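You operate a simulated robot arm through the tools that you are given. There is no shell and no other tool.

Carry out the task below with a simulated robot arm. There is one attempt and no reset: what you move stays moved.

TASK
Drain the grey water, lift both cups out of the sink and refill it to LOW.
Fine: cups on the white ribbed tray; drain shut again, fresh water from the sink tap, tap shut. Set down upright: white cup, orange cup.
Where things are to end (x, y in the base frame): white cup within 0.06 m of [0.3, 0.78]; orange cup within 0.06 m of [0.42, 0.67].

It is judged by the outcome, as a careful person would: the job done as asked, and still so three seconds after it is handed in. It fails if anything else is knocked over, pushed out of place, dropped, spilled or broken.

THE ROBOT
A 6-joint arm with a two-finger gripper, fixed in place. Base frame: the origin is at the foot of the arm, x ahead of it, y to its left, z up; the work surface is at about z = 0.7. Units: m, rad, N and s.
Its first joint turns from -2.897 to 2.897 rad. Payload 3.43 kg.
Tool frame: the origin (TCP) lies between the finger pads and is the grasp point; the fingertips stand 0.02 m ahead of it; z points along the fingers, y is the line along which they close. The gripper opens to 0.19 m. The gripper's body begins 0.248 m behind the TCP.
Orientation is that of the tool frame in the base frame, as a unit quaternion [x, y, z, w]. With the fingers straight down and closing along the base's y, the tool's x points along the base's -x, its y along +y and its z along -z.

THE INTERFACE
- The arm moves only by the tool play_rows. Its argument "plan" is a list that holds one entry, the list of rows, each a list of 7 numbers: the turn, a rotation vector about the tool's x, y, z in rad, then the shift along the tool's x, y, z in cm, then the finger opening in cm, from 0 to 19. In form: [[[rx, ry, rz, dx, dy, dz, hand], ...]]. A call has 1 to 20 rows; each row shifts and turns the commanded pose from where the row before left it, along the tool's axes as they then stand. Each row takes 0.2 s and may step no farther than 0.05 m and 0.15 rad from the row before; otherwise, or with a gripper value out of range, the whole call is refused. A pose out of reach is approached as far as the arm can. The call stops where the force on the tool passes 40 N (or 10 N more than at its start, if that is more) or the arm is blocked; 0.2 s more then pass. The fingers move at their own pace (about 0.045 m/s each) and stop on an object; they squeeze with about 31 N. The grip force told is the motor's: it shows also when the fingers shut on nothing. Time passes only in rows, and 0.2 s behind the last, so rows that do not move let the fingers close. It gives the time, the measured TCP pose, the force on the tool (base axes), the opening and the grip force at its end, in the units of the frame above (readings bear some noise), with the torque about the TCP (base axes, N m) and any sound that the robot's microphone picked up.
- Cameras (640 x 400 px; columns grow to the right, rows downward): "scene" is fixed at [0.4151, 0.5023, 1.4601]; the picture's right is [-0.86, 0.51, 0.00], its down [-0.49, -0.82, -0.28] and it looks along [-0.14, -0.24, 0.96] (base axes); focal length 214 px, centre (320, 200). "wrist" rides on the gripper at [0.07, -0.008, -0.288] in the tool frame; the picture's right is [0.12, 0.99, 0.00], its down [-0.96, 0.12, -0.25] and it looks along [-0.25, 0.03, 0.97] (tool axes); focal length 261 px, centre (320, 200). There is no depth. A picture from a camera that has moved, and an enlarged one, comes with that camera's place and axes in the base frame and with its lens. The place of the scene camera against the robot may be out by one fixed shift of up to 0.025 m in any direction.
- get_image(camera): a new picture of that camera. No time passes.
- move_column(by): slides the trunk up (or, below 0, down) by that many m; the arm rides with it, the base frame stays. It gives what a move gives, with no picture.
- enlarge(camera, box): a new picture of the part [left, top, right, bottom] of that camera's present view, enlarged. No time passes.
- close_job(): hands the job in; it is judged then, once.

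Nothing tells you positions but the pictures and the camera data. Unless the task says otherwise, let go and move clear before handing in.

The tools are called after "Call:" by a JSON object that holds its "fn" and its "kwargs". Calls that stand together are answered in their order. play_rows: Moves the arm, as the interface text tells. Its arguments: {"type":"object","properties":{"plan":{"type":"array"}},"required":["plan"]} The other tools are called the same way: move_column (by) slides the trunk up or down; get_image (camera) takes a picture; enlarge (camera, box) takes an enlarged picture of a part of a camera's view; close_job () hands the job in.

At the start:

```text
clock: 0.0
eef_pos: [0.6638, 0.2788, 1.2163]
orientation: [0.0, 1.0, 0.0, 0.001]
force: [0.1, 0.3, 0.0]
ft_torque: [-0.03, 0.01, 0.01]
width: 0.19
gripper_force: 0.0
trunk travel left (down, up): [-0.175, 0.065]
```

scene: 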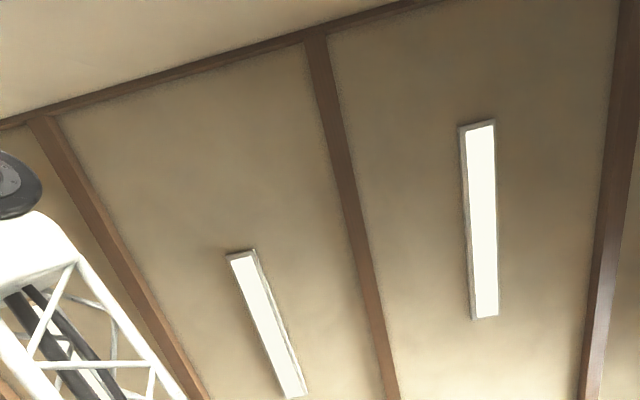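
wrist: 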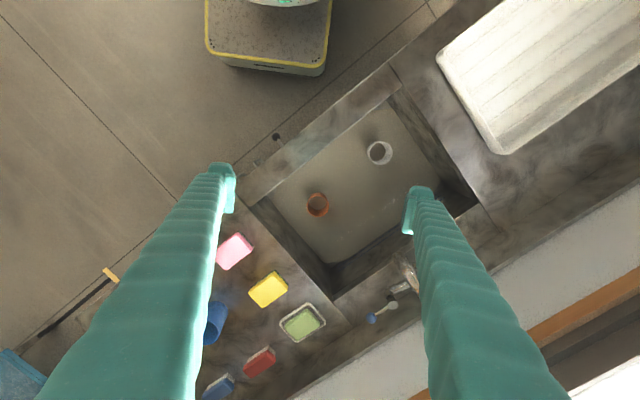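

The scene camera looks up at the ceiling, so only the wrist camera helps; it shows the sink with a white and an orange cup, the ribbed tray beyond it, sponges and a tap at the lower right. I'll take closer looks before moving.

Call:
{"fn": "enlarge", "kwargs": {"camera": "wrist", "box": [230, 60, 490, 340]}}

Call:
{"fn": "enlarge", "kwargs": {"camera": "wrist", "box": [200, 220, 480, 400]}}

Call:
{"fn": "enlarge", "kwargs": {"camera": "scene", "box": [0, 0, 640, 400]}}

```text
1.43 times, centred on (360, 200) of wrist
camera zoom: at [0.593, 0.2703, 1.5028], right [-0.12, 0.99, 0.0], down [0.96, 0.12, 0.25], along [0.25, 0.03, -0.97], focal length 372 px, centre (263, 200)
```

zoom: 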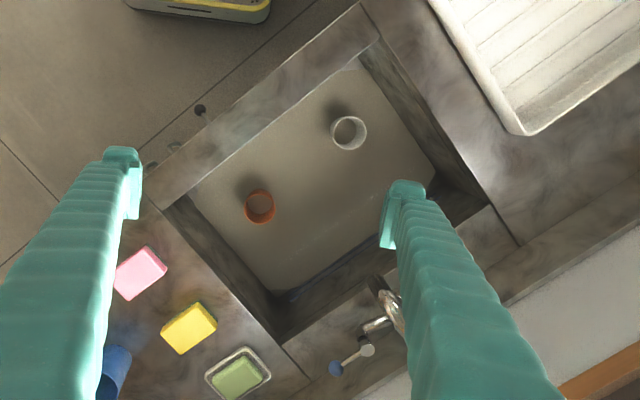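

```text
2.22 times, centred on (340, 310) of wrist
camera zoom: at [0.593, 0.2703, 1.5028], right [-0.12, 0.99, 0.0], down [0.96, 0.12, 0.25], along [0.25, 0.03, -0.97], focal length 579 px, centre (276, -44)
```

zoom: 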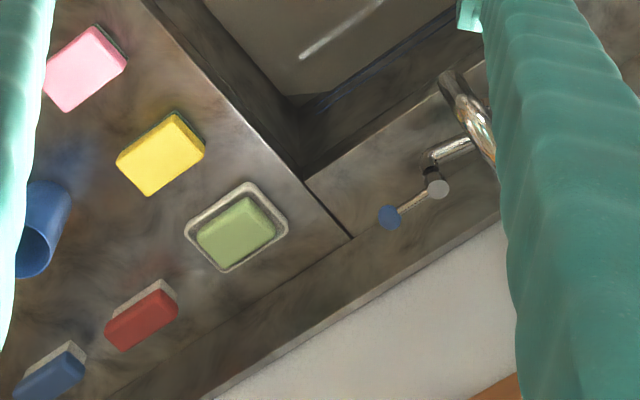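

```text
1.00 times, centred on (320, 200) of scene (not enlarged: the box is as wide or as high as the picture)
camera zoom: at [0.4151, 0.5023, 1.4601], right [-0.86, 0.51, 0.0], down [-0.49, -0.82, -0.28], along [-0.14, -0.24, 0.96], focal length 214 px, centre (320, 200)
```

zoom: 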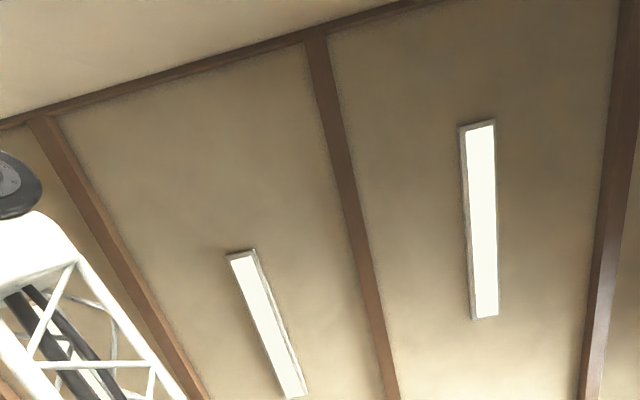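

I can see the sink, but the drain control isn't clear yet. I'll zoom in on the near sink rim, the far sink wall and the tap.

Call:
{"fn": "enlarge", "kwargs": {"camera": "wrist", "box": [230, 110, 330, 190]}}

Call:
{"fn": "enlarge", "kwargs": {"camera": "wrist", "box": [300, 120, 460, 280]}}

Call:
{"fn": "enlarge", "kwargs": {"camera": "wrist", "box": [360, 240, 440, 330]}}

Call:
{"fn": "enlarge", "kwargs": {"camera": "wrist", "box": [420, 0, 640, 160]}}

```text
5.00 times, centred on (280, 150) of wrist
camera zoom: at [0.593, 0.2703, 1.5028], right [-0.12, 0.99, 0.0], down [0.96, 0.12, 0.25], along [0.25, 0.03, -0.97], focal length 1303 px, centre (520, 450)
```

zoom: 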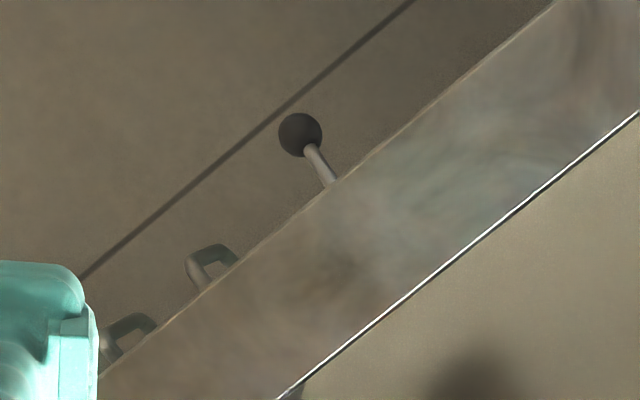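

```text
2.50 times, centred on (380, 200) of wrist
camera zoom: at [0.593, 0.2703, 1.5028], right [-0.12, 0.99, 0.0], down [0.96, 0.12, 0.25], along [0.25, 0.03, -0.97], focal length 652 px, centre (170, 200)
```

zoom: 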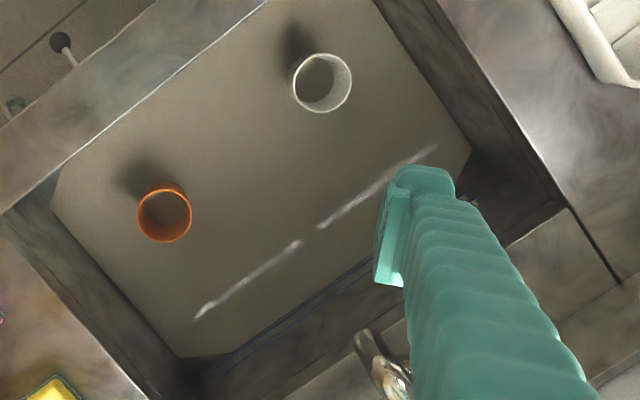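

```text
4.44 times, centred on (400, 285) of wrist
camera zoom: at [0.593, 0.2703, 1.5028], right [-0.12, 0.99, 0.0], down [0.96, 0.12, 0.25], along [0.25, 0.03, -0.97], focal length 1158 px, centre (-36, -178)
```

zoom: 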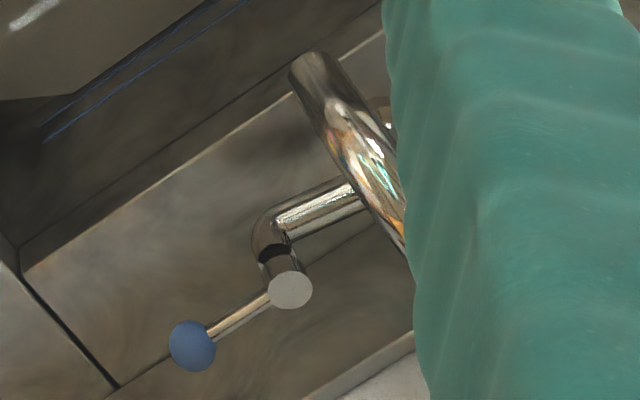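

```text
2.50 times, centred on (530, 80) of wrist
camera zoom: at [0.593, 0.2703, 1.5028], right [-0.12, 0.99, 0.0], down [0.96, 0.12, 0.25], along [0.25, 0.03, -0.97], focal length 652 px, centre (-205, 500)
```

zoom: 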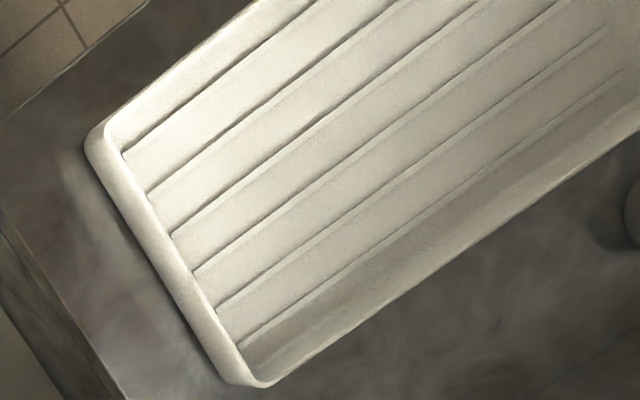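

The black ball lever in front of the counter looks like the drain control, the blue-ball lever the tap, and blue fill marks sit on the sink's far wall. The counter is rotated about 45° to the base, so I'll yaw the tool to line up with it and pitch to look at the far wall.

Call:
{"fn": "play_rows", "kwargs": {"plan": [[[0, 0, -0.131, 0, 0, 0, 19], [0, 0, -0.131, 0, 0, 0, 19], [0, 0, -0.131, 0, 0, 0, 19], [0, 0, -0.131, 0, 0, 0, 19], [0, 0, -0.131, 0, 0, 0, 19], [0, 0, -0.131, 0, 0, 0, 19], [0, -0.14, 0, 0, 0, 0, 19], [0, -0.14, 0, 0, 0, 0, 19], [0, -0.14, 0, 0, 0, 0, 19], [0, -0.14, 0, 0, 0, 0, 19]]]}}

Call:
{"fn": "get_image", "kwargs": {"camera": "wrist"}}

```text
clock: 2.2
eef_pos: [0.6642, 0.2793, 1.215]
orientation: [-0.368, 0.888, 0.106, 0.255]
force: [0.8, 0.5, -0.5]
ft_torque: [-0.05, 0.15, 0.05]
width: 0.1898
gripper_force: 0.0
trunk travel left (down, up): [-0.175, 0.065]
```

```text
taken
camera wrist: at [0.5198, 0.1228, 1.4206], right [-0.77, 0.63, -0.06], down [0.4, 0.56, 0.72], along [0.49, 0.53, -0.69], focal length 261 px, centre (320, 200)
```

wrist: 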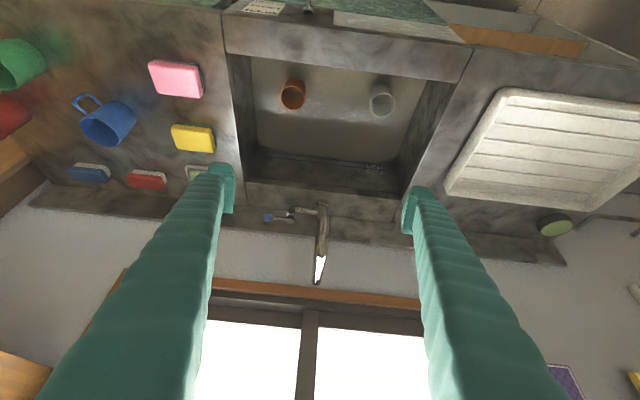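

The view now lines up with the counter. I'll zoom in on the label and lever at the front edge, the fill marks, the tap and the tray.

Call:
{"fn": "enlarge", "kwargs": {"camera": "wrist", "box": [225, 0, 325, 60]}}

Call:
{"fn": "enlarge", "kwargs": {"camera": "wrist", "box": [235, 130, 415, 220]}}

Call:
{"fn": "enlarge", "kwargs": {"camera": "wrist", "box": [250, 190, 350, 300]}}

Call:
{"fn": "enlarge", "kwargs": {"camera": "wrist", "box": [440, 60, 640, 250]}}

Call:
{"fn": "enlarge", "kwargs": {"camera": "wrist", "box": [240, 50, 440, 180]}}

```text
6.40 times, centred on (275, 30) of wrist
camera zoom: at [0.5198, 0.1228, 1.4206], right [-0.77, 0.63, -0.06], down [0.4, 0.56, 0.72], along [0.49, 0.53, -0.69], focal length 1668 px, centre (608, 1288)
```

zoom: 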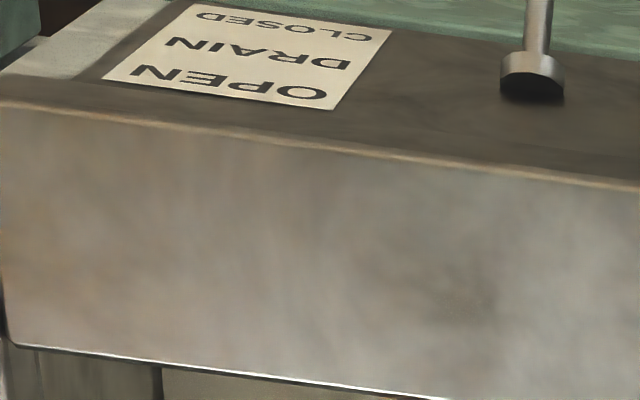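

```text
3.56 times, centred on (325, 175) of wrist
camera zoom: at [0.5198, 0.1228, 1.4206], right [-0.77, 0.63, -0.06], down [0.4, 0.56, 0.72], along [0.49, 0.53, -0.69], focal length 927 px, centre (302, 289)
```

zoom: 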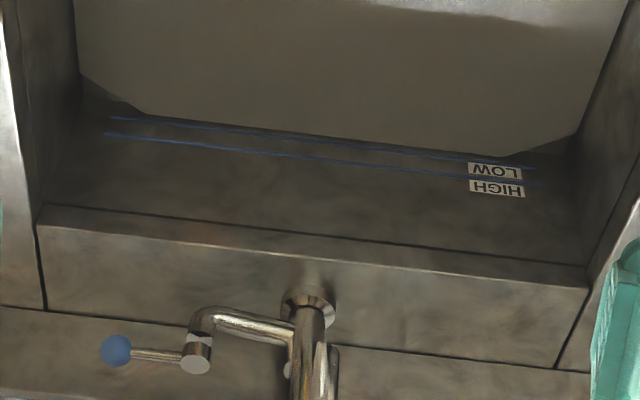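

```text
3.64 times, centred on (300, 245) of wrist
camera zoom: at [0.5198, 0.1228, 1.4206], right [-0.77, 0.63, -0.06], down [0.4, 0.56, 0.72], along [0.49, 0.53, -0.69], focal length 948 px, centre (393, 36)
```

zoom: 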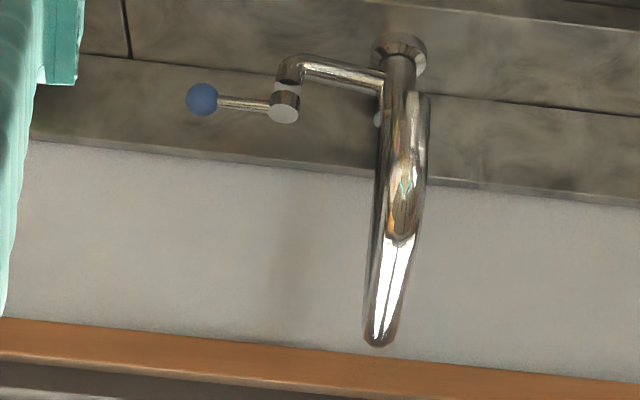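

```text
2.11 times, centred on (540, 155) of wrist
camera zoom: at [0.5198, 0.1228, 1.4206], right [-0.77, 0.63, -0.06], down [0.4, 0.56, 0.72], along [0.49, 0.53, -0.69], focal length 549 px, centre (-143, 295)
```

zoom: 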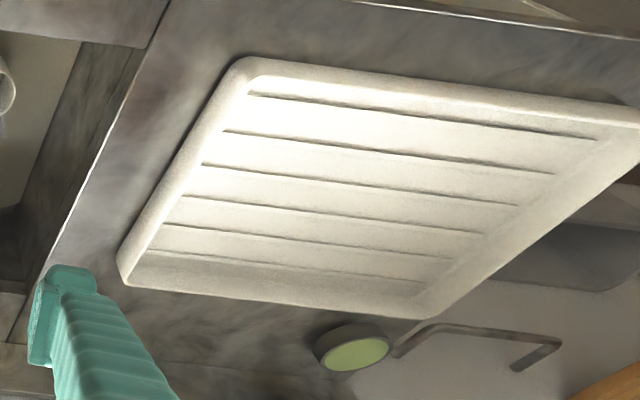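

```text
3.08 times, centred on (340, 115) of wrist
camera zoom: at [0.5198, 0.1228, 1.4206], right [-0.77, 0.63, -0.06], down [0.4, 0.56, 0.72], along [0.49, 0.53, -0.69], focal length 802 px, centre (258, 462)
```

zoom: 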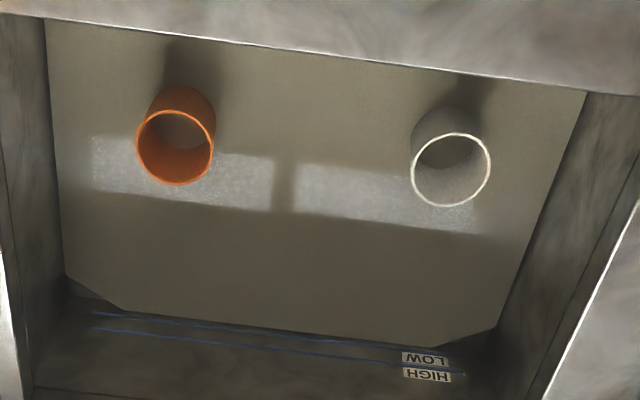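

The label reads OPEN (toward the counter top) / DRAIN / CLOSED (toward the floor), so drain lever up should mean open; LOW and HIGH lines are on the far wall and the blue-ball lever is on the tap. I'll back off and lower the tool to look at the drain lever from the front.

Call:
{"fn": "play_rows", "kwargs": {"plan": [[[0, 0, 0, 4.13, 0, 0.95, 19], [0, 0, 0, 4.13, 0, 0.95, 19], [0, 0, 0, 4.13, 0, 0.95, 19], [0, 0, 0, 4.13, 0, 0.95, 19], [0, 0, 0, 4.13, 0, 0.95, 19]]]}}

Call:
{"fn": "get_image", "kwargs": {"camera": "wrist"}}

```text
clock: 3.4
eef_pos: [0.5609, 0.1736, 1.0668]
orientation: [-0.368, 0.888, 0.105, 0.256]
force: [0.4, -0.5, -1.3]
ft_torque: [0.05, 0.06, 0.03]
width: 0.1902
gripper_force: 0.1
trunk travel left (down, up): [-0.175, 0.065]
```

```text
taken
camera wrist: at [0.4156, 0.0167, 1.2718], right [-0.77, 0.63, -0.06], down [0.4, 0.57, 0.72], along [0.49, 0.53, -0.69], focal length 261 px, centre (320, 200)
```

wrist: 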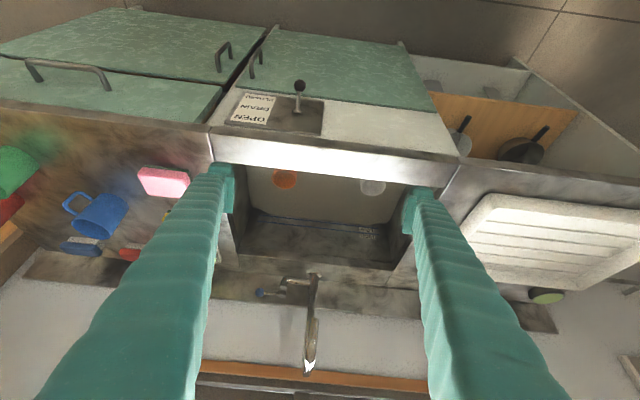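

Call:
{"fn": "enlarge", "kwargs": {"camera": "wrist", "box": [220, 60, 340, 140]}}

Call:
{"fn": "enlarge", "kwargs": {"camera": "wrist", "box": [240, 260, 340, 385]}}

Call:
{"fn": "enlarge", "kwargs": {"camera": "wrist", "box": [230, 150, 430, 270]}}

```text
5.00 times, centred on (280, 100) of wrist
camera zoom: at [0.4156, 0.0167, 1.2718], right [-0.77, 0.63, -0.06], down [0.4, 0.57, 0.72], along [0.49, 0.53, -0.69], focal length 1303 px, centre (520, 700)
```

zoom: 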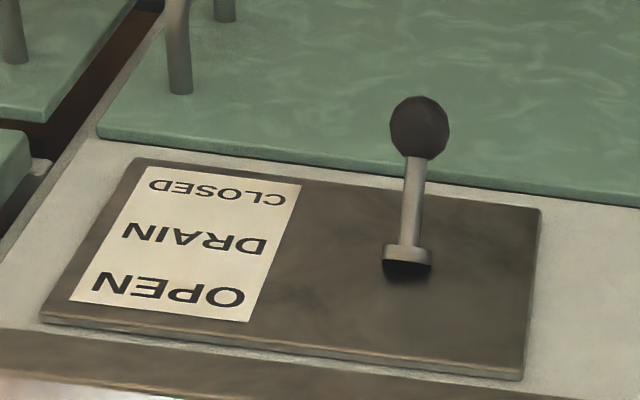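

```text
3.20 times, centred on (290, 322) of wrist
camera zoom: at [0.4156, 0.0167, 1.2718], right [-0.77, 0.63, -0.06], down [0.4, 0.57, 0.72], along [0.49, 0.53, -0.69], focal length 834 px, centre (416, -192)
```

zoom: 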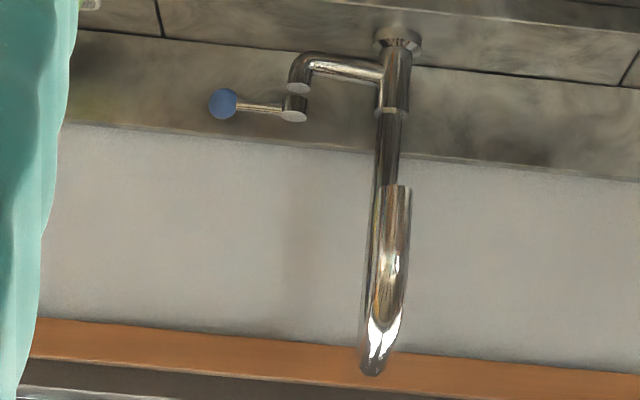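

```text
3.20 times, centred on (330, 210) of wrist
camera zoom: at [0.4156, 0.0167, 1.2718], right [-0.77, 0.63, -0.06], down [0.4, 0.57, 0.72], along [0.49, 0.53, -0.69], focal length 834 px, centre (288, 168)
```

zoom: 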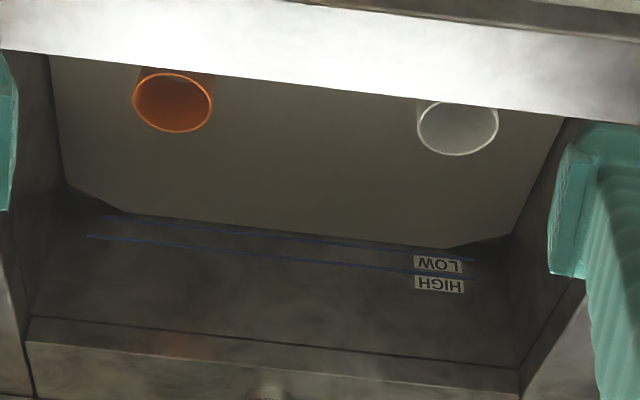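

From triangulating three views I take the counter top to be at z≈0.85, the drain lever ball at about (0.62, 0.15, 0.73) hanging down (closed), and the tap's blue ball at about (1.02, 0.45, 0.96). Next I level the tool and move above the drain lever ball.

Call:
{"fn": "play_rows", "kwargs": {"plan": [[[0, 0.14, 0, 0, 0, 0, 19], [0, 0.14, 0, 0, 0, 0, 19], [0, 0.14, 0, 0, 0, 0, 19], [0, 0.14, 0, 0, 0, 0, 19], [0, 0, 0, -0.5, -1.55, 3.4, 12], [0, 0, 0, -0.5, -1.55, 3.4, 10], [0, 0, 0, -0.5, -1.55, 3.4, 8], [0, 0, 0, -0.5, -1.55, 3.4, 8], [0, 0, 0, 0, 0, 0, 8], [0, 0, 0, 0, 0, 0, 8]]]}}

Call:
{"fn": "get_image", "kwargs": {"camera": "wrist"}}

```text
clock: 5.6
eef_pos: [0.6151, 0.1427, 0.9299]
orientation: [-0.384, 0.924, 0.001, 0.0]
force: [0.2, 0.7, -0.4]
ft_torque: [0.0, -0.01, 0.04]
width: 0.08
gripper_force: 0.0
trunk travel left (down, up): [-0.175, 0.065]
```

```text
taken
camera wrist: at [0.571, 0.0874, 1.2174], right [-0.79, 0.62, 0.0], down [0.6, 0.76, 0.25], along [0.15, 0.19, -0.97], focal length 261 px, centre (320, 200)
```

wrist: 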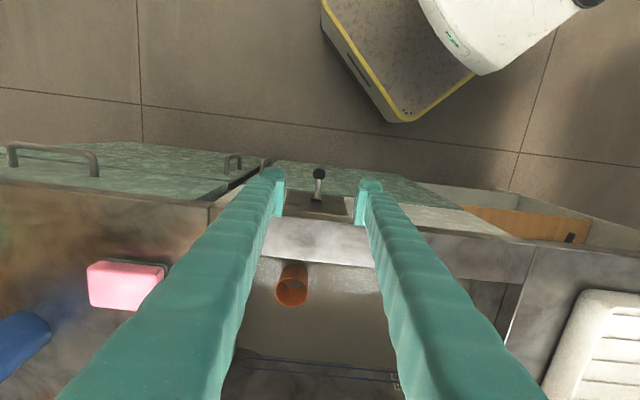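

The lever ball is in view between the fingers. I'll zoom to get its exact pixel and radius.

Call:
{"fn": "enlarge", "kwargs": {"camera": "wrist", "box": [280, 155, 360, 225]}}

```text
5.71 times, centred on (320, 190) of wrist
camera zoom: at [0.571, 0.0874, 1.2174], right [-0.79, 0.62, 0.0], down [0.6, 0.76, 0.25], along [0.15, 0.19, -0.97], focal length 1489 px, centre (320, 257)
```

zoom: 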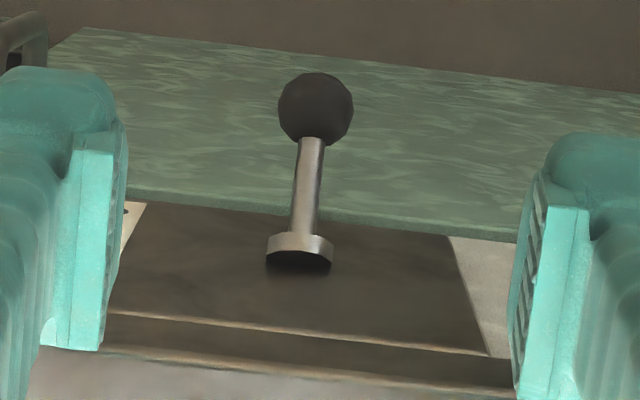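

The ball is laterally centred between the fingers and sits about 5 mm ahead of the TCP. I'll descend around it and close.

Call:
{"fn": "play_rows", "kwargs": {"plan": [[[0, 0, 0, 0, 0, 4, 6], [0, 0, 0, 0, 0, 4, 6], [0, 0, 0, 0, 0, 4, 6], [0, 0, 0, 0, 0, 4, 6], [0, 0, 0, -0.3, 0, 3.5, 6], [0, 0, 0, 0, 0, 0, 6], [0, 0, 0, 0, 0, 0, 4], [0, 0, 0, 0, 0, 0, 2], [0, 0, 0, 0, 0, 0, 1], [0, 0, 0, 0, 0, 0, 1]]]}}

Call:
{"fn": "get_image", "kwargs": {"camera": "wrist"}}

Call:
{"fn": "enlarge", "kwargs": {"camera": "wrist", "box": [270, 150, 370, 250]}}

```text
clock: 8.0
eef_pos: [0.618, 0.1456, 0.7358]
orientation: [-0.385, 0.923, -0.002, 0.0]
force: [17.6, -44.6, -8.0]
ft_torque: [-0.16, -0.27, -0.08]
width: 0.0248
gripper_force: 45.3
trunk travel left (down, up): [-0.175, 0.065]
stopped in row 10: the force on the tool passed its limit at 41 N (the readings are from after the stop); the commanded pose is now the measured one
```

```text
taken
camera wrist: at [0.5732, 0.0895, 1.0222], right [-0.79, 0.61, 0.0], down [0.59, 0.77, 0.25], along [0.15, 0.19, -0.97], focal length 261 px, centre (320, 200)
```

wrist: 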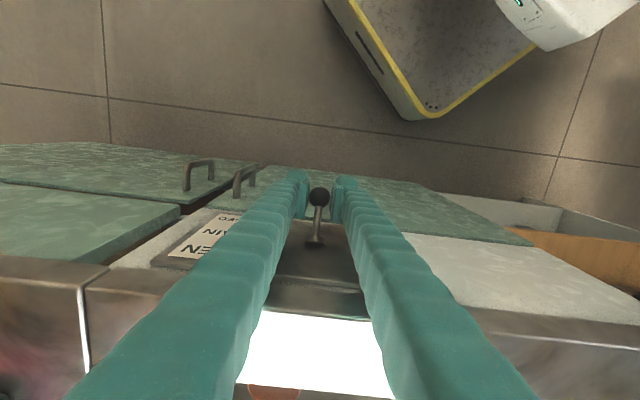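

```text
4.00 times, centred on (320, 200) of wrist
camera zoom: at [0.5732, 0.0895, 1.0222], right [-0.79, 0.61, 0.0], down [0.59, 0.77, 0.25], along [0.15, 0.19, -0.97], focal length 1043 px, centre (320, 200)
```

zoom: 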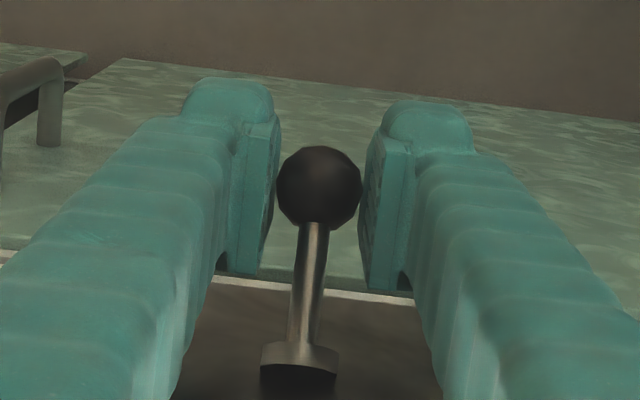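

The ball is gripped (2.5 cm wide) but slightly off-centre, giving a sideways load. I'll nudge the tool toward -l to relieve it before lifting.

Call:
{"fn": "play_rows", "kwargs": {"plan": [[[0, 0, 0, 0, -0.15, 0, 2]]]}}

```text
clock: 8.4
eef_pos: [0.6186, 0.1446, 0.7352]
orientation: [-0.385, 0.923, -0.001, 0.001]
force: [14.2, -49.5, -11.9]
ft_torque: [-0.17, -0.32, -0.16]
width: 0.0249
gripper_force: 45.3
trunk travel left (down, up): [-0.175, 0.065]
```

The load didn't drop, so I'll open slightly, check that the force falls to zero and re-grip centred.

Call:
{"fn": "play_rows", "kwargs": {"plan": [[[0, 0, 0, 0, 0, 0, 5], [0, 0, 0, 0, 0, 0, 5], [0, 0, 0, 0, 0, 0, 5]]]}}

Call:
{"fn": "enlarge", "kwargs": {"camera": "wrist", "box": [270, 150, 370, 250]}}

```text
clock: 9.2
eef_pos: [0.6189, 0.1458, 0.7359]
orientation: [-0.385, 0.923, -0.001, 0.001]
force: [0.9, -0.7, -0.6]
ft_torque: [-0.02, -0.02, -0.02]
width: 0.05
gripper_force: 0.2
trunk travel left (down, up): [-0.175, 0.065]
```

```text
4.00 times, centred on (320, 200) of wrist
camera zoom: at [0.5732, 0.0908, 1.0227], right [-0.79, 0.61, 0.0], down [0.59, 0.77, 0.25], along [0.15, 0.19, -0.97], focal length 1043 px, centre (320, 200)
```

zoom: 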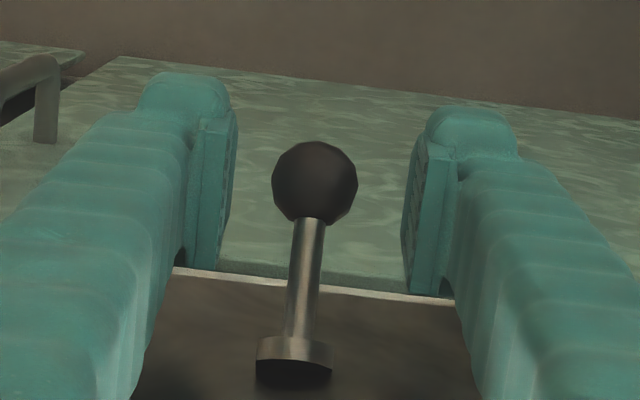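

Call:
{"fn": "play_rows", "kwargs": {"plan": [[[0, 0, 0, 0, -0.2, 0, 5], [0, 0, 0, 0, 0, 0, 3], [0, 0, 0, 0, 0, 0, 2.4], [0, 0, 0, 0, 0, 0, 2.4]]]}}

```text
clock: 10.2
eef_pos: [0.6186, 0.1452, 0.736]
orientation: [-0.385, 0.923, -0.001, 0.001]
force: [-3.4, 2.8, 0.2]
ft_torque: [0.03, 0.06, -0.03]
width: 0.0269
gripper_force: 2.2
trunk travel left (down, up): [-0.175, 0.065]
```

Call:
{"fn": "play_rows", "kwargs": {"plan": [[[0, 0, 0, 0, 0, 0, 2], [0, 0, 0, 0, 0, 0, 2]]]}}

```text
clock: 10.8
eef_pos: [0.6184, 0.1444, 0.7367]
orientation: [-0.385, 0.923, -0.001, 0.001]
force: [-9.0, 8.3, -0.3]
ft_torque: [0.08, 0.03, 0.01]
width: 0.0246
gripper_force: 42.6
trunk travel left (down, up): [-0.175, 0.065]
```

Grip is now centred with small side force. I'll start lifting the ball along its arc in small steps and check the forces.

Call:
{"fn": "play_rows", "kwargs": {"plan": [[[0, 0, 0, 0.38, 0, -0.37, 2], [0, 0, 0, 0.38, 0, -0.38, 2]]]}}

```text
clock: 11.4
eef_pos: [0.6141, 0.1404, 0.7438]
orientation: [-0.386, 0.923, -0.001, 0.001]
force: [-3.7, 32.1, -9.0]
ft_torque: [-0.37, 0.68, 0.05]
width: 0.0246
gripper_force: 45.5
trunk travel left (down, up): [-0.175, 0.065]
```

Call:
{"fn": "enlarge", "kwargs": {"camera": "wrist", "box": [270, 150, 370, 250]}}

```text
4.00 times, centred on (320, 200) of wrist
camera zoom: at [0.5701, 0.0854, 1.0308], right [-0.79, 0.61, 0.0], down [0.59, 0.77, 0.25], along [0.15, 0.19, -0.97], focal length 1043 px, centre (320, 200)
```

zoom: 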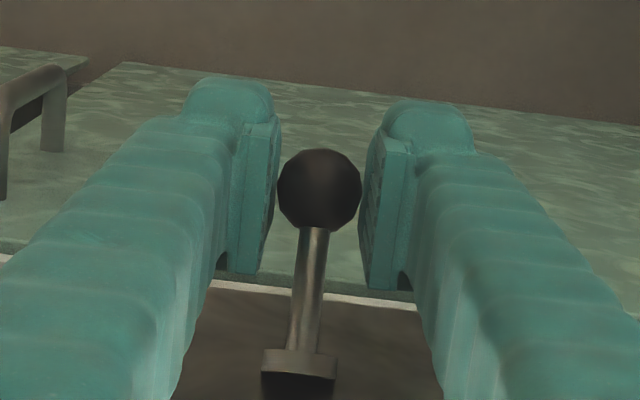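

The lever is following. The forces say it wants less outward and more upward motion, so I'll adjust and continue.

Call:
{"fn": "play_rows", "kwargs": {"plan": [[[0, 0, 0, 0.1, 0.06, -0.45, 2], [0, 0, 0, 0.3, 0, -0.45, 2]]]}}

```text
clock: 12.0
eef_pos: [0.613, 0.1364, 0.7523]
orientation: [-0.385, 0.923, -0.001, 0.001]
force: [-0.8, 24.7, -5.7]
ft_torque: [-0.12, 0.43, 0.08]
width: 0.0237
gripper_force: 45.1
trunk travel left (down, up): [-0.175, 0.065]
```

Call:
{"fn": "play_rows", "kwargs": {"plan": [[[0, 0, 0, 0.1, 0.05, -0.45, 2], [0, 0, 0, 0.15, 0, -0.45, 2], [0, 0, 0, 0.12, 0, -0.48, 2]]]}}

Call:
{"fn": "enlarge", "kwargs": {"camera": "wrist", "box": [270, 150, 370, 250]}}

```text
clock: 12.8
eef_pos: [0.607, 0.1331, 0.7657]
orientation: [-0.385, 0.923, -0.001, 0.0]
force: [0.0, 0.2, -0.7]
ft_torque: [-0.01, 0.01, -0.04]
width: 0.0196
gripper_force: 0.1
trunk travel left (down, up): [-0.175, 0.065]
```

```text
4.00 times, centred on (320, 200) of wrist
camera zoom: at [0.5631, 0.079, 1.0526], right [-0.79, 0.61, 0.0], down [0.59, 0.77, 0.25], along [0.15, 0.19, -0.97], focal length 1043 px, centre (320, 200)
```

zoom: 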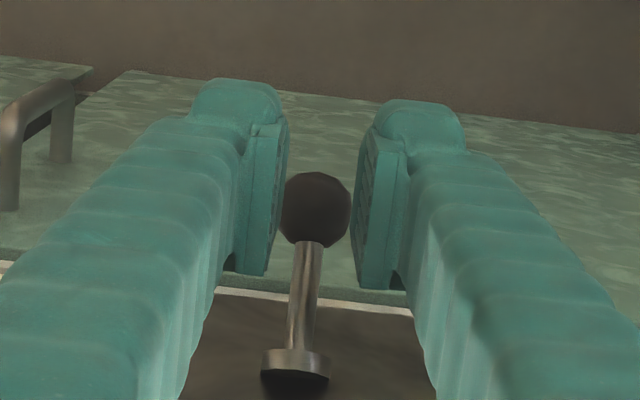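

The ball slipped out of the friction grip and the lever returned to its closed position, so it needs positive engagement: a finger hooked behind and under the lever from the side. I'll open, rise, turn the tool 90° and tilt it sideways, then look at the lever from that angle.

Call:
{"fn": "play_rows", "kwargs": {"plan": [[[0, 0, 0, 0, 0, 0, 5], [0, 0, 0, 0, 0, 0, 6], [0, 0, 0, 0, 0, -4, 6], [0, 0, 0, 0, 0, -4, 6], [0, 0, 0, 0, 0, -4, 6], [0, 0, 0, 0, 0, -4, 6]]]}}

Call:
{"fn": "play_rows", "kwargs": {"plan": [[[0, 0, 0.1428, 0, 0, 0, 6], [0, 0, 0.1428, 0, 0, 0, 6], [0, 0, 0.1428, 0, 0, 0, 6], [0, 0, 0.1428, 0, 0, 0, 6], [0, 0, 0.1428, 0, 0, 0, 6], [0, 0, 0.1428, 0, 0, 0, 6], [0, 0, 0.1428, 0, 0, 0, 6], [0, 0, 0.1428, 0, 0, 0, 6], [0, 0, 0.1428, 0, 0, 0, 6], [0, 0, 0.1428, 0, 0, 0, 6], [0, 0, 0.1428, 0, 0, 0, 6], [0, -0.14, 0, 0, 0, 0, 6], [0, -0.14, 0, 0, 0, 0, 6], [0, -0.14, 0, 0, 0, 0, 6], [0, -0.14, 0, 0, 0, 0, 6], [0, -0.14, 0, 0, 0, 0, 6]]]}}

Call:
{"fn": "get_image", "kwargs": {"camera": "wrist"}}

```text
clock: 14.2
eef_pos: [0.61, 0.1345, 0.928]
orientation: [-0.385, 0.923, -0.001, 0.001]
force: [0.2, 0.4, -0.2]
ft_torque: [-0.02, 0.1, -0.03]
width: 0.0602
gripper_force: 0.2
trunk travel left (down, up): [-0.175, 0.065]
```

```text
clock: 17.6
eef_pos: [0.6079, 0.1343, 0.9258]
orientation: [0.357, 0.868, -0.13, 0.319]
force: [0.2, 0.8, -1.0]
ft_torque: [0.13, 0.03, 0.07]
width: 0.06
gripper_force: 0.1
trunk travel left (down, up): [-0.175, 0.065]
```

```text
taken
camera wrist: at [0.4303, 0.2973, 1.0995], right [0.63, 0.77, -0.07], down [0.49, -0.32, 0.81], along [0.6, -0.55, -0.58], focal length 261 px, centre (320, 200)
```

wrist: 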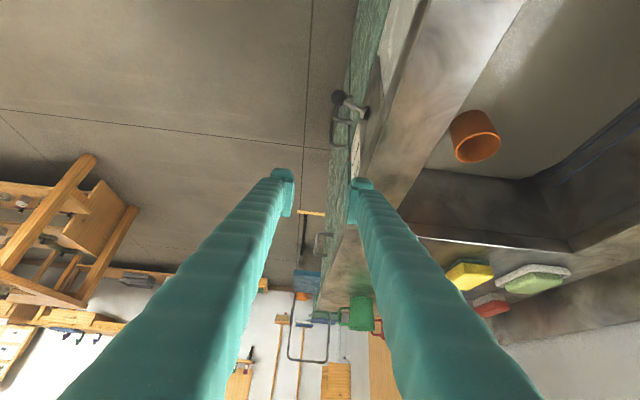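

This side view shows the lever against the panel. I'll zoom in to measure its gap and angle.

Call:
{"fn": "enlarge", "kwargs": {"camera": "wrist", "box": [310, 70, 400, 140]}}

```text
5.71 times, centred on (355, 105) of wrist
camera zoom: at [0.4303, 0.2973, 1.0995], right [0.63, 0.77, -0.07], down [0.49, -0.32, 0.81], along [0.6, -0.55, -0.58], focal length 1489 px, centre (120, 743)
```

zoom: 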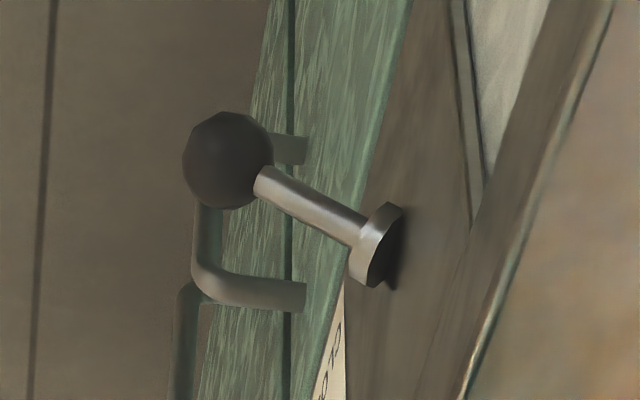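

Measured from this side view, the lever points about 37° below horizontal with the ball at (0.618, 0.146, 0.731) and about 3 cm between ball and panel. I'll come in from the left side at a tilt so one finger goes behind and under the ball; first to a standoff point.

Call:
{"fn": "play_rows", "kwargs": {"plan": [[[0, 0, 0, 0, 0, 0, 4.5], [0, 0, 0, 3.21, 0.12, 0.9, 3.6], [0, 0, 0, 3.21, 0.12, 0.9, 3.6], [0, 0, 0, 3.21, 0.12, 0.9, 3.6], [0, 0, 0, 3.21, 0.12, 0.9, 3.6], [0, 0, 0, 3.21, 0.12, 0.9, 3.6], [0, 0, 0, 0, 0, 0, 3.6]]]}}

Call:
{"fn": "get_image", "kwargs": {"camera": "wrist"}}

Call:
{"fn": "enlarge", "kwargs": {"camera": "wrist", "box": [280, 100, 400, 220]}}

```text
clock: 19.2
eef_pos: [0.545, 0.2067, 0.7886]
orientation: [0.357, 0.869, -0.13, 0.318]
force: [0.2, 0.2, -0.5]
ft_torque: [0.0, -0.01, -0.02]
width: 0.036
gripper_force: 0.1
trunk travel left (down, up): [-0.175, 0.065]
```

```text
taken
camera wrist: at [0.3671, 0.3691, 0.961], right [0.63, 0.77, -0.08], down [0.49, -0.32, 0.81], along [0.6, -0.55, -0.58], focal length 261 px, centre (320, 200)
```

wrist: 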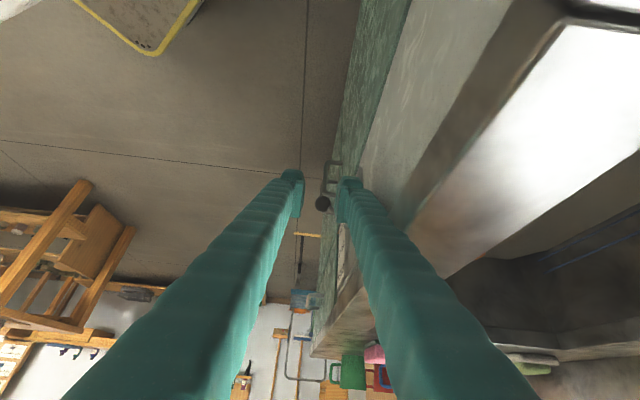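

```text
3.33 times, centred on (340, 160) of wrist
camera zoom: at [0.3671, 0.3691, 0.961], right [0.63, 0.77, -0.08], down [0.49, -0.32, 0.81], along [0.6, -0.55, -0.58], focal length 869 px, centre (253, 333)
```

zoom: 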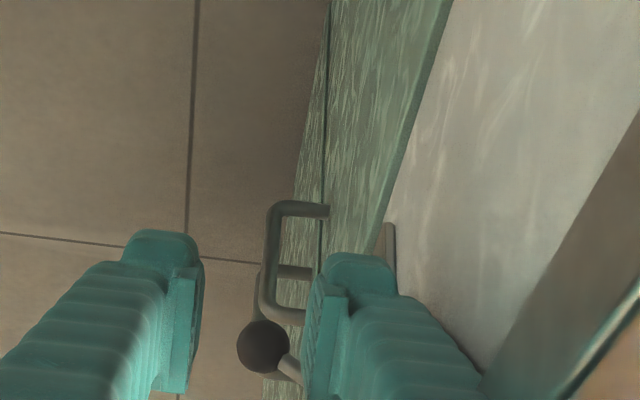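

The ball sits as predicted just outside the inner finger's line. I'll slide in along the tool axis so the inner finger passes behind and below the ball.

Call:
{"fn": "play_rows", "kwargs": {"plan": [[[0, 0, 0, -0.02, -0.02, 2.55, 3.6], [0, 0, 0, -0.02, -0.02, 2.55, 3.6], [0, 0, 0, -0.02, -0.02, 2.55, 3.6], [0, 0, 0, -0.02, -0.02, 2.55, 3.6]]]}}

Call:
{"fn": "enlarge", "kwargs": {"camera": "wrist", "box": [270, 130, 390, 250]}}

```text
clock: 20.2
eef_pos: [0.5904, 0.1587, 0.7095]
orientation: [0.358, 0.868, -0.13, 0.318]
force: [0.2, 0.3, 0.0]
ft_torque: [0.06, -0.04, 0.03]
width: 0.0358
gripper_force: 0.0
trunk travel left (down, up): [-0.175, 0.065]
```

```text
3.33 times, centred on (330, 190) of wrist
camera zoom: at [0.4138, 0.3223, 0.8832], right [0.63, 0.77, -0.08], down [0.49, -0.32, 0.81], along [0.6, -0.55, -0.58], focal length 869 px, centre (287, 233)
```

zoom: 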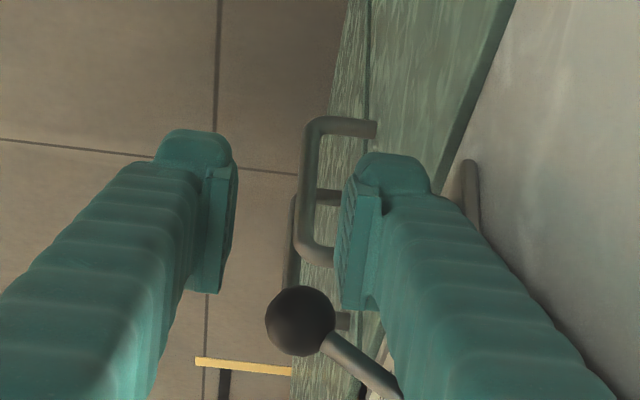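

The inner finger is now behind and under the ball with about 2 mm clearance, matching my numbers. I'll engage and lift along the lever's arc in small steps.

Call:
{"fn": "play_rows", "kwargs": {"plan": [[[0, 0, 0, -0.25, 0, 0, 3.6], [0, 0, 0, -0.35, -0.36, -0.42, 3.6], [0, 0, 0, -0.43, -0.33, -0.51, 3.6]]]}}

Call:
{"fn": "enlarge", "kwargs": {"camera": "wrist", "box": [270, 130, 390, 250]}}

```text
clock: 21.0
eef_pos: [0.5876, 0.1537, 0.7245]
orientation: [0.357, 0.869, -0.131, 0.317]
force: [0.0, 1.0, -0.4]
ft_torque: [-0.03, -0.02, -0.01]
width: 0.0359
gripper_force: 0.0
trunk travel left (down, up): [-0.175, 0.065]
```

```text
3.33 times, centred on (330, 190) of wrist
camera zoom: at [0.4111, 0.3158, 0.8974], right [0.63, 0.77, -0.08], down [0.49, -0.32, 0.81], along [0.6, -0.55, -0.58], focal length 869 px, centre (287, 233)
```

zoom: 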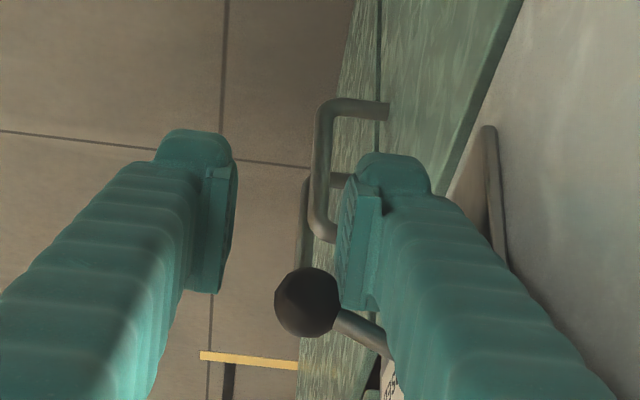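

Call:
{"fn": "play_rows", "kwargs": {"plan": [[[0, 0, 0, -0.22, -0.15, -0.26, 3.6], [0, 0, 0, -0.22, -0.12, -0.26, 3.6]]]}}

Call:
{"fn": "enlarge", "kwargs": {"camera": "wrist", "box": [270, 130, 390, 250]}}

```text
clock: 21.6
eef_pos: [0.5866, 0.1504, 0.7314]
orientation: [0.357, 0.868, -0.132, 0.319]
force: [0.0, 0.2, 0.2]
ft_torque: [-0.03, 0.0, 0.01]
width: 0.0361
gripper_force: 0.2
trunk travel left (down, up): [-0.175, 0.065]
```

```text
3.33 times, centred on (330, 190) of wrist
camera zoom: at [0.4094, 0.3131, 0.9043], right [0.63, 0.77, -0.08], down [0.49, -0.32, 0.81], along [0.6, -0.55, -0.58], focal length 869 px, centre (287, 233)
```

zoom: 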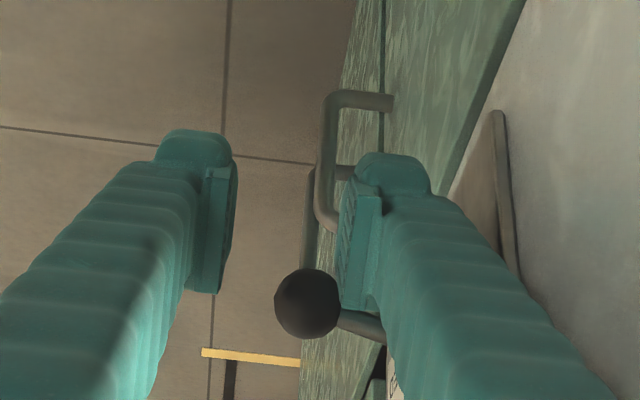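

The ball moved with the finger and there is almost no force, so the lever is lifting. I'll continue along the arc.

Call:
{"fn": "play_rows", "kwargs": {"plan": [[[0, 0, 0, -0.216, -0.16, -0.255, 3.6], [0, 0, 0, -0.216, -0.16, -0.255, 3.6], [0, 0, 0, -0.23, -0.11, -0.27, 3.6], [0, 0, 0, -0.23, -0.11, -0.27, 3.6], [0, 0, 0, -0.238, -0.06, -0.28, 3.6], [0, 0, 0, -0.238, -0.06, -0.28, 3.6]]]}}

Call:
{"fn": "enlarge", "kwargs": {"camera": "wrist", "box": [270, 130, 390, 250]}}

```text
clock: 23.0
eef_pos: [0.5797, 0.1445, 0.7518]
orientation: [0.357, 0.868, -0.131, 0.318]
force: [1.0, 0.1, -0.3]
ft_torque: [0.0, -0.01, 0.01]
width: 0.036
gripper_force: 0.1
trunk travel left (down, up): [-0.175, 0.065]
```

```text
3.33 times, centred on (330, 190) of wrist
camera zoom: at [0.4051, 0.3075, 0.9258], right [0.63, 0.77, -0.08], down [0.49, -0.32, 0.81], along [0.6, -0.55, -0.58], focal length 869 px, centre (287, 233)
```

zoom: 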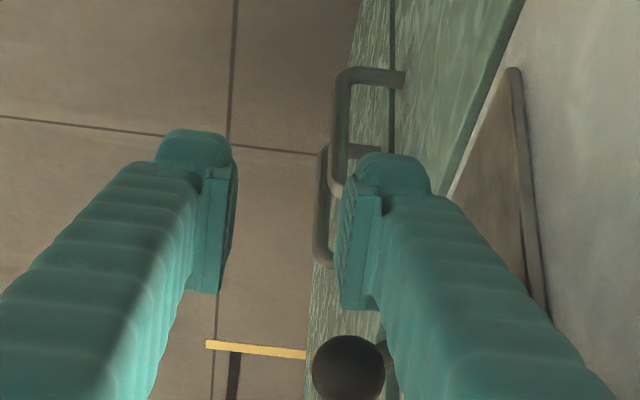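

The lever has snapped past centre to the up (OPEN) position; the ball is now at z≈0.79. I'll retract along the tool axis and check lever and water.

Call:
{"fn": "play_rows", "kwargs": {"plan": [[[0, 0, 0, 0, 0, -3, 3.6], [0, 0, 0, 0, 0, -4, 3.6], [0, 0, 0, 0, 0, -4, 3.6], [0, 0, 0, 0, 0, -4, 3.6], [0, 0, 0, 0, 0, -4, 3.6]]]}}

Call:
{"fn": "get_image", "kwargs": {"camera": "wrist"}}

```text
clock: 24.2
eef_pos: [0.4941, 0.2306, 0.8984]
orientation: [0.357, 0.869, -0.131, 0.318]
force: [1.5, -0.3, 0.2]
ft_torque: [-0.08, 0.02, -0.07]
width: 0.0359
gripper_force: 0.0
trunk travel left (down, up): [-0.175, 0.065]
```

```text
taken
camera wrist: at [0.317, 0.393, 1.0718], right [0.63, 0.77, -0.08], down [0.49, -0.32, 0.81], along [0.6, -0.55, -0.58], focal length 261 px, centre (320, 200)
```

wrist: 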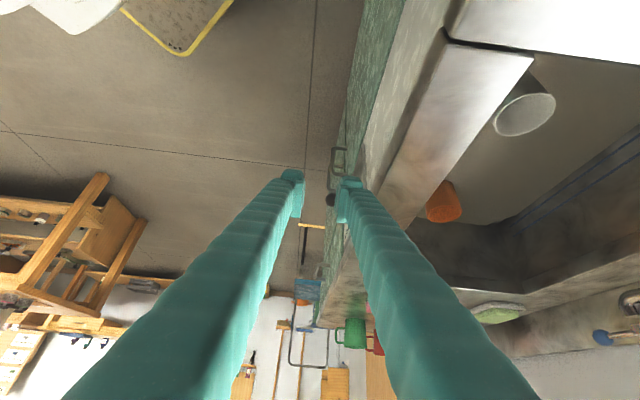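

The drain lever is up and the water should be draining. I'll raise and level the tool and move over toward the white cup to look down into the sink.

Call:
{"fn": "play_rows", "kwargs": {"plan": [[[0, 0, 0, -2.42, 0, -2.86, 6], [0, 0, 0, -2.42, 0, -2.86, 9], [0, 0, 0, -2.42, 0, -2.86, 9], [0, 0, 0, -2.42, 0, -2.86, 9], [0, 0.14, 0, 0, 0, 0, 9], [0, 0.14, 0, 0, 0, 0, 9], [0, 0.14, 0, 0, 0, 0, 9], [0, 0.14, 0, 0, 0, 0, 9], [0, 0.14, 0, 0, 0, 0, 9], [0, 0, 0, 0.98, 4.18, 0, 9], [0, 0, 0, 0.98, 4.18, 0, 9], [0, 0, 0, 0.98, 4.18, 0, 9], [0, 0, 0, 0.98, 4.18, 0, 9]]]}}

Call:
{"fn": "get_image", "kwargs": {"camera": "wrist"}}

```text
clock: 27.0
eef_pos: [0.5847, 0.3777, 1.0501]
orientation: [0.38, 0.925, 0.0, 0.001]
force: [-0.3, -0.8, 0.6]
ft_torque: [0.09, -0.1, -0.01]
width: 0.0899
gripper_force: 0.0
trunk travel left (down, up): [-0.175, 0.065]
```

```text
taken
camera wrist: at [0.527, 0.4213, 1.3359], right [0.61, 0.79, 0.0], down [0.76, -0.59, 0.25], along [0.2, -0.15, -0.97], focal length 261 px, centre (320, 200)
```

wrist: 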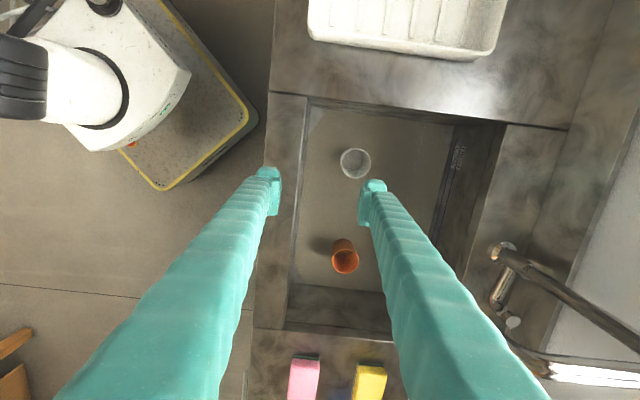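

Call:
{"fn": "enlarge", "kwargs": {"camera": "wrist", "box": [270, 90, 510, 330]}}

Call:
{"fn": "enlarge", "kwargs": {"camera": "wrist", "box": [420, 110, 500, 200]}}

Call:
{"fn": "enlarge", "kwargs": {"camera": "wrist", "box": [300, 0, 520, 110]}}

```text
1.67 times, centred on (390, 210) of wrist
camera zoom: at [0.527, 0.4213, 1.3359], right [0.61, 0.79, 0.0], down [0.76, -0.59, 0.25], along [0.2, -0.15, -0.97], focal length 434 px, centre (203, 183)
```

zoom: 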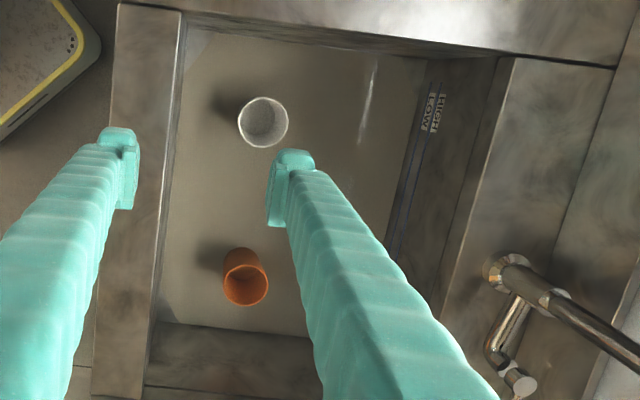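

```text
4.44 times, centred on (460, 155) of wrist
camera zoom: at [0.527, 0.4213, 1.3359], right [0.61, 0.79, 0.0], down [0.76, -0.59, 0.25], along [0.2, -0.15, -0.97], focal length 1158 px, centre (-302, 400)
```

zoom: 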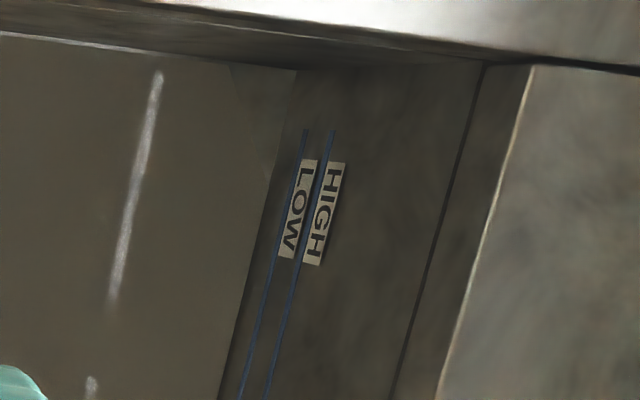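

```text
2.91 times, centred on (410, 55) of wrist
camera zoom: at [0.527, 0.4213, 1.3359], right [0.61, 0.79, 0.0], down [0.76, -0.59, 0.25], along [0.2, -0.15, -0.97], focal length 758 px, centre (58, 622)
```

zoom: 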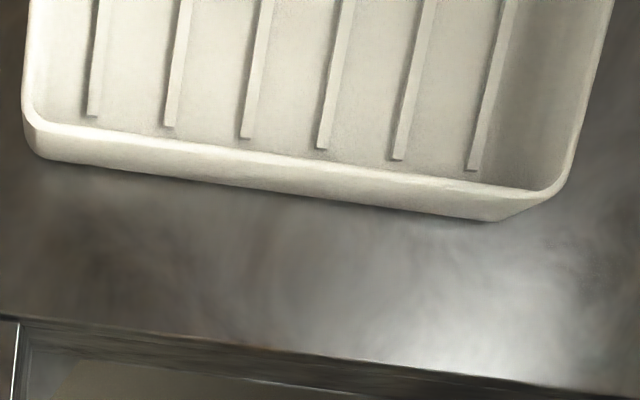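

The water is dropping: it is now below LOW (LOW about z 0.70, HIGH about 0.725). White cup rim centre is about (0.628, 0.443, 0.765) and orange about (0.799, 0.289, 0.777). I'll position above the white cup and check the alignment.

Call:
{"fn": "play_rows", "kwargs": {"plan": [[[0, 0, 0, 0.38, 1.92, 3.75, 9.5], [0, 0, 0, 0.38, 1.92, 3.75, 9.5], [0, 0, 0, 0.38, 1.92, 3.75, 9.5], [0, 0, 0, 0.38, 1.92, 3.75, 9.5], [0, 0, 0, 0, 0, 0, 9.5]]]}}

Call:
{"fn": "get_image", "kwargs": {"camera": "wrist"}}

```text
clock: 28.2
eef_pos: [0.6284, 0.4409, 0.8946]
orientation: [0.38, 0.925, -0.001, 0.001]
force: [-0.1, -0.5, 0.0]
ft_torque: [0.01, -0.01, 0.0]
width: 0.0948
gripper_force: 0.1
trunk travel left (down, up): [-0.175, 0.065]
```

```text
taken
camera wrist: at [0.571, 0.4844, 1.1802], right [0.61, 0.79, 0.0], down [0.76, -0.59, 0.25], along [0.2, -0.15, -0.97], focal length 261 px, centre (320, 200)
```

wrist: 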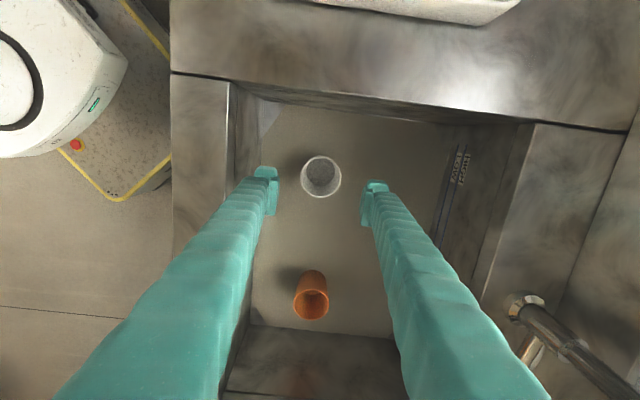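

Call:
{"fn": "enlarge", "kwargs": {"camera": "wrist", "box": [240, 130, 400, 230]}}

Call:
{"fn": "enlarge", "kwargs": {"camera": "wrist", "box": [270, 250, 350, 340]}}

```text
4.00 times, centred on (320, 180) of wrist
camera zoom: at [0.571, 0.4844, 1.1802], right [0.61, 0.79, 0.0], down [0.76, -0.59, 0.25], along [0.2, -0.15, -0.97], focal length 1043 px, centre (320, 280)
```

zoom: 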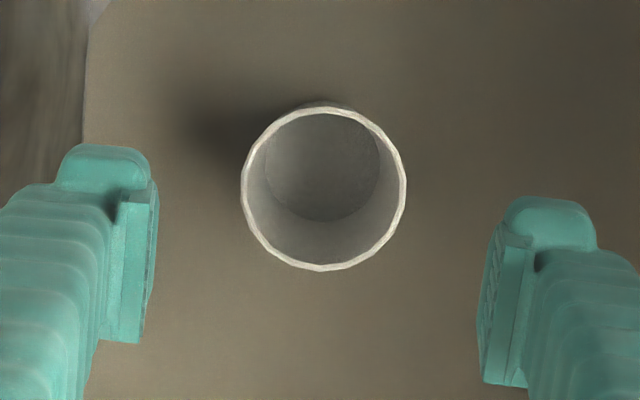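

```text
4.44 times, centred on (310, 295) of wrist
camera zoom: at [0.571, 0.4844, 1.1802], right [0.61, 0.79, 0.0], down [0.76, -0.59, 0.25], along [0.2, -0.15, -0.97], focal length 1158 px, centre (364, -222)
```

zoom: 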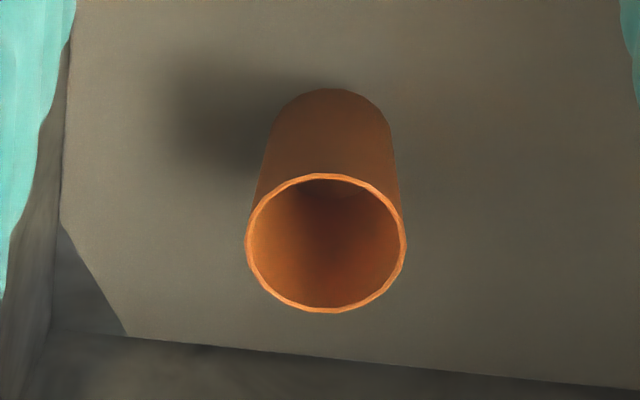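

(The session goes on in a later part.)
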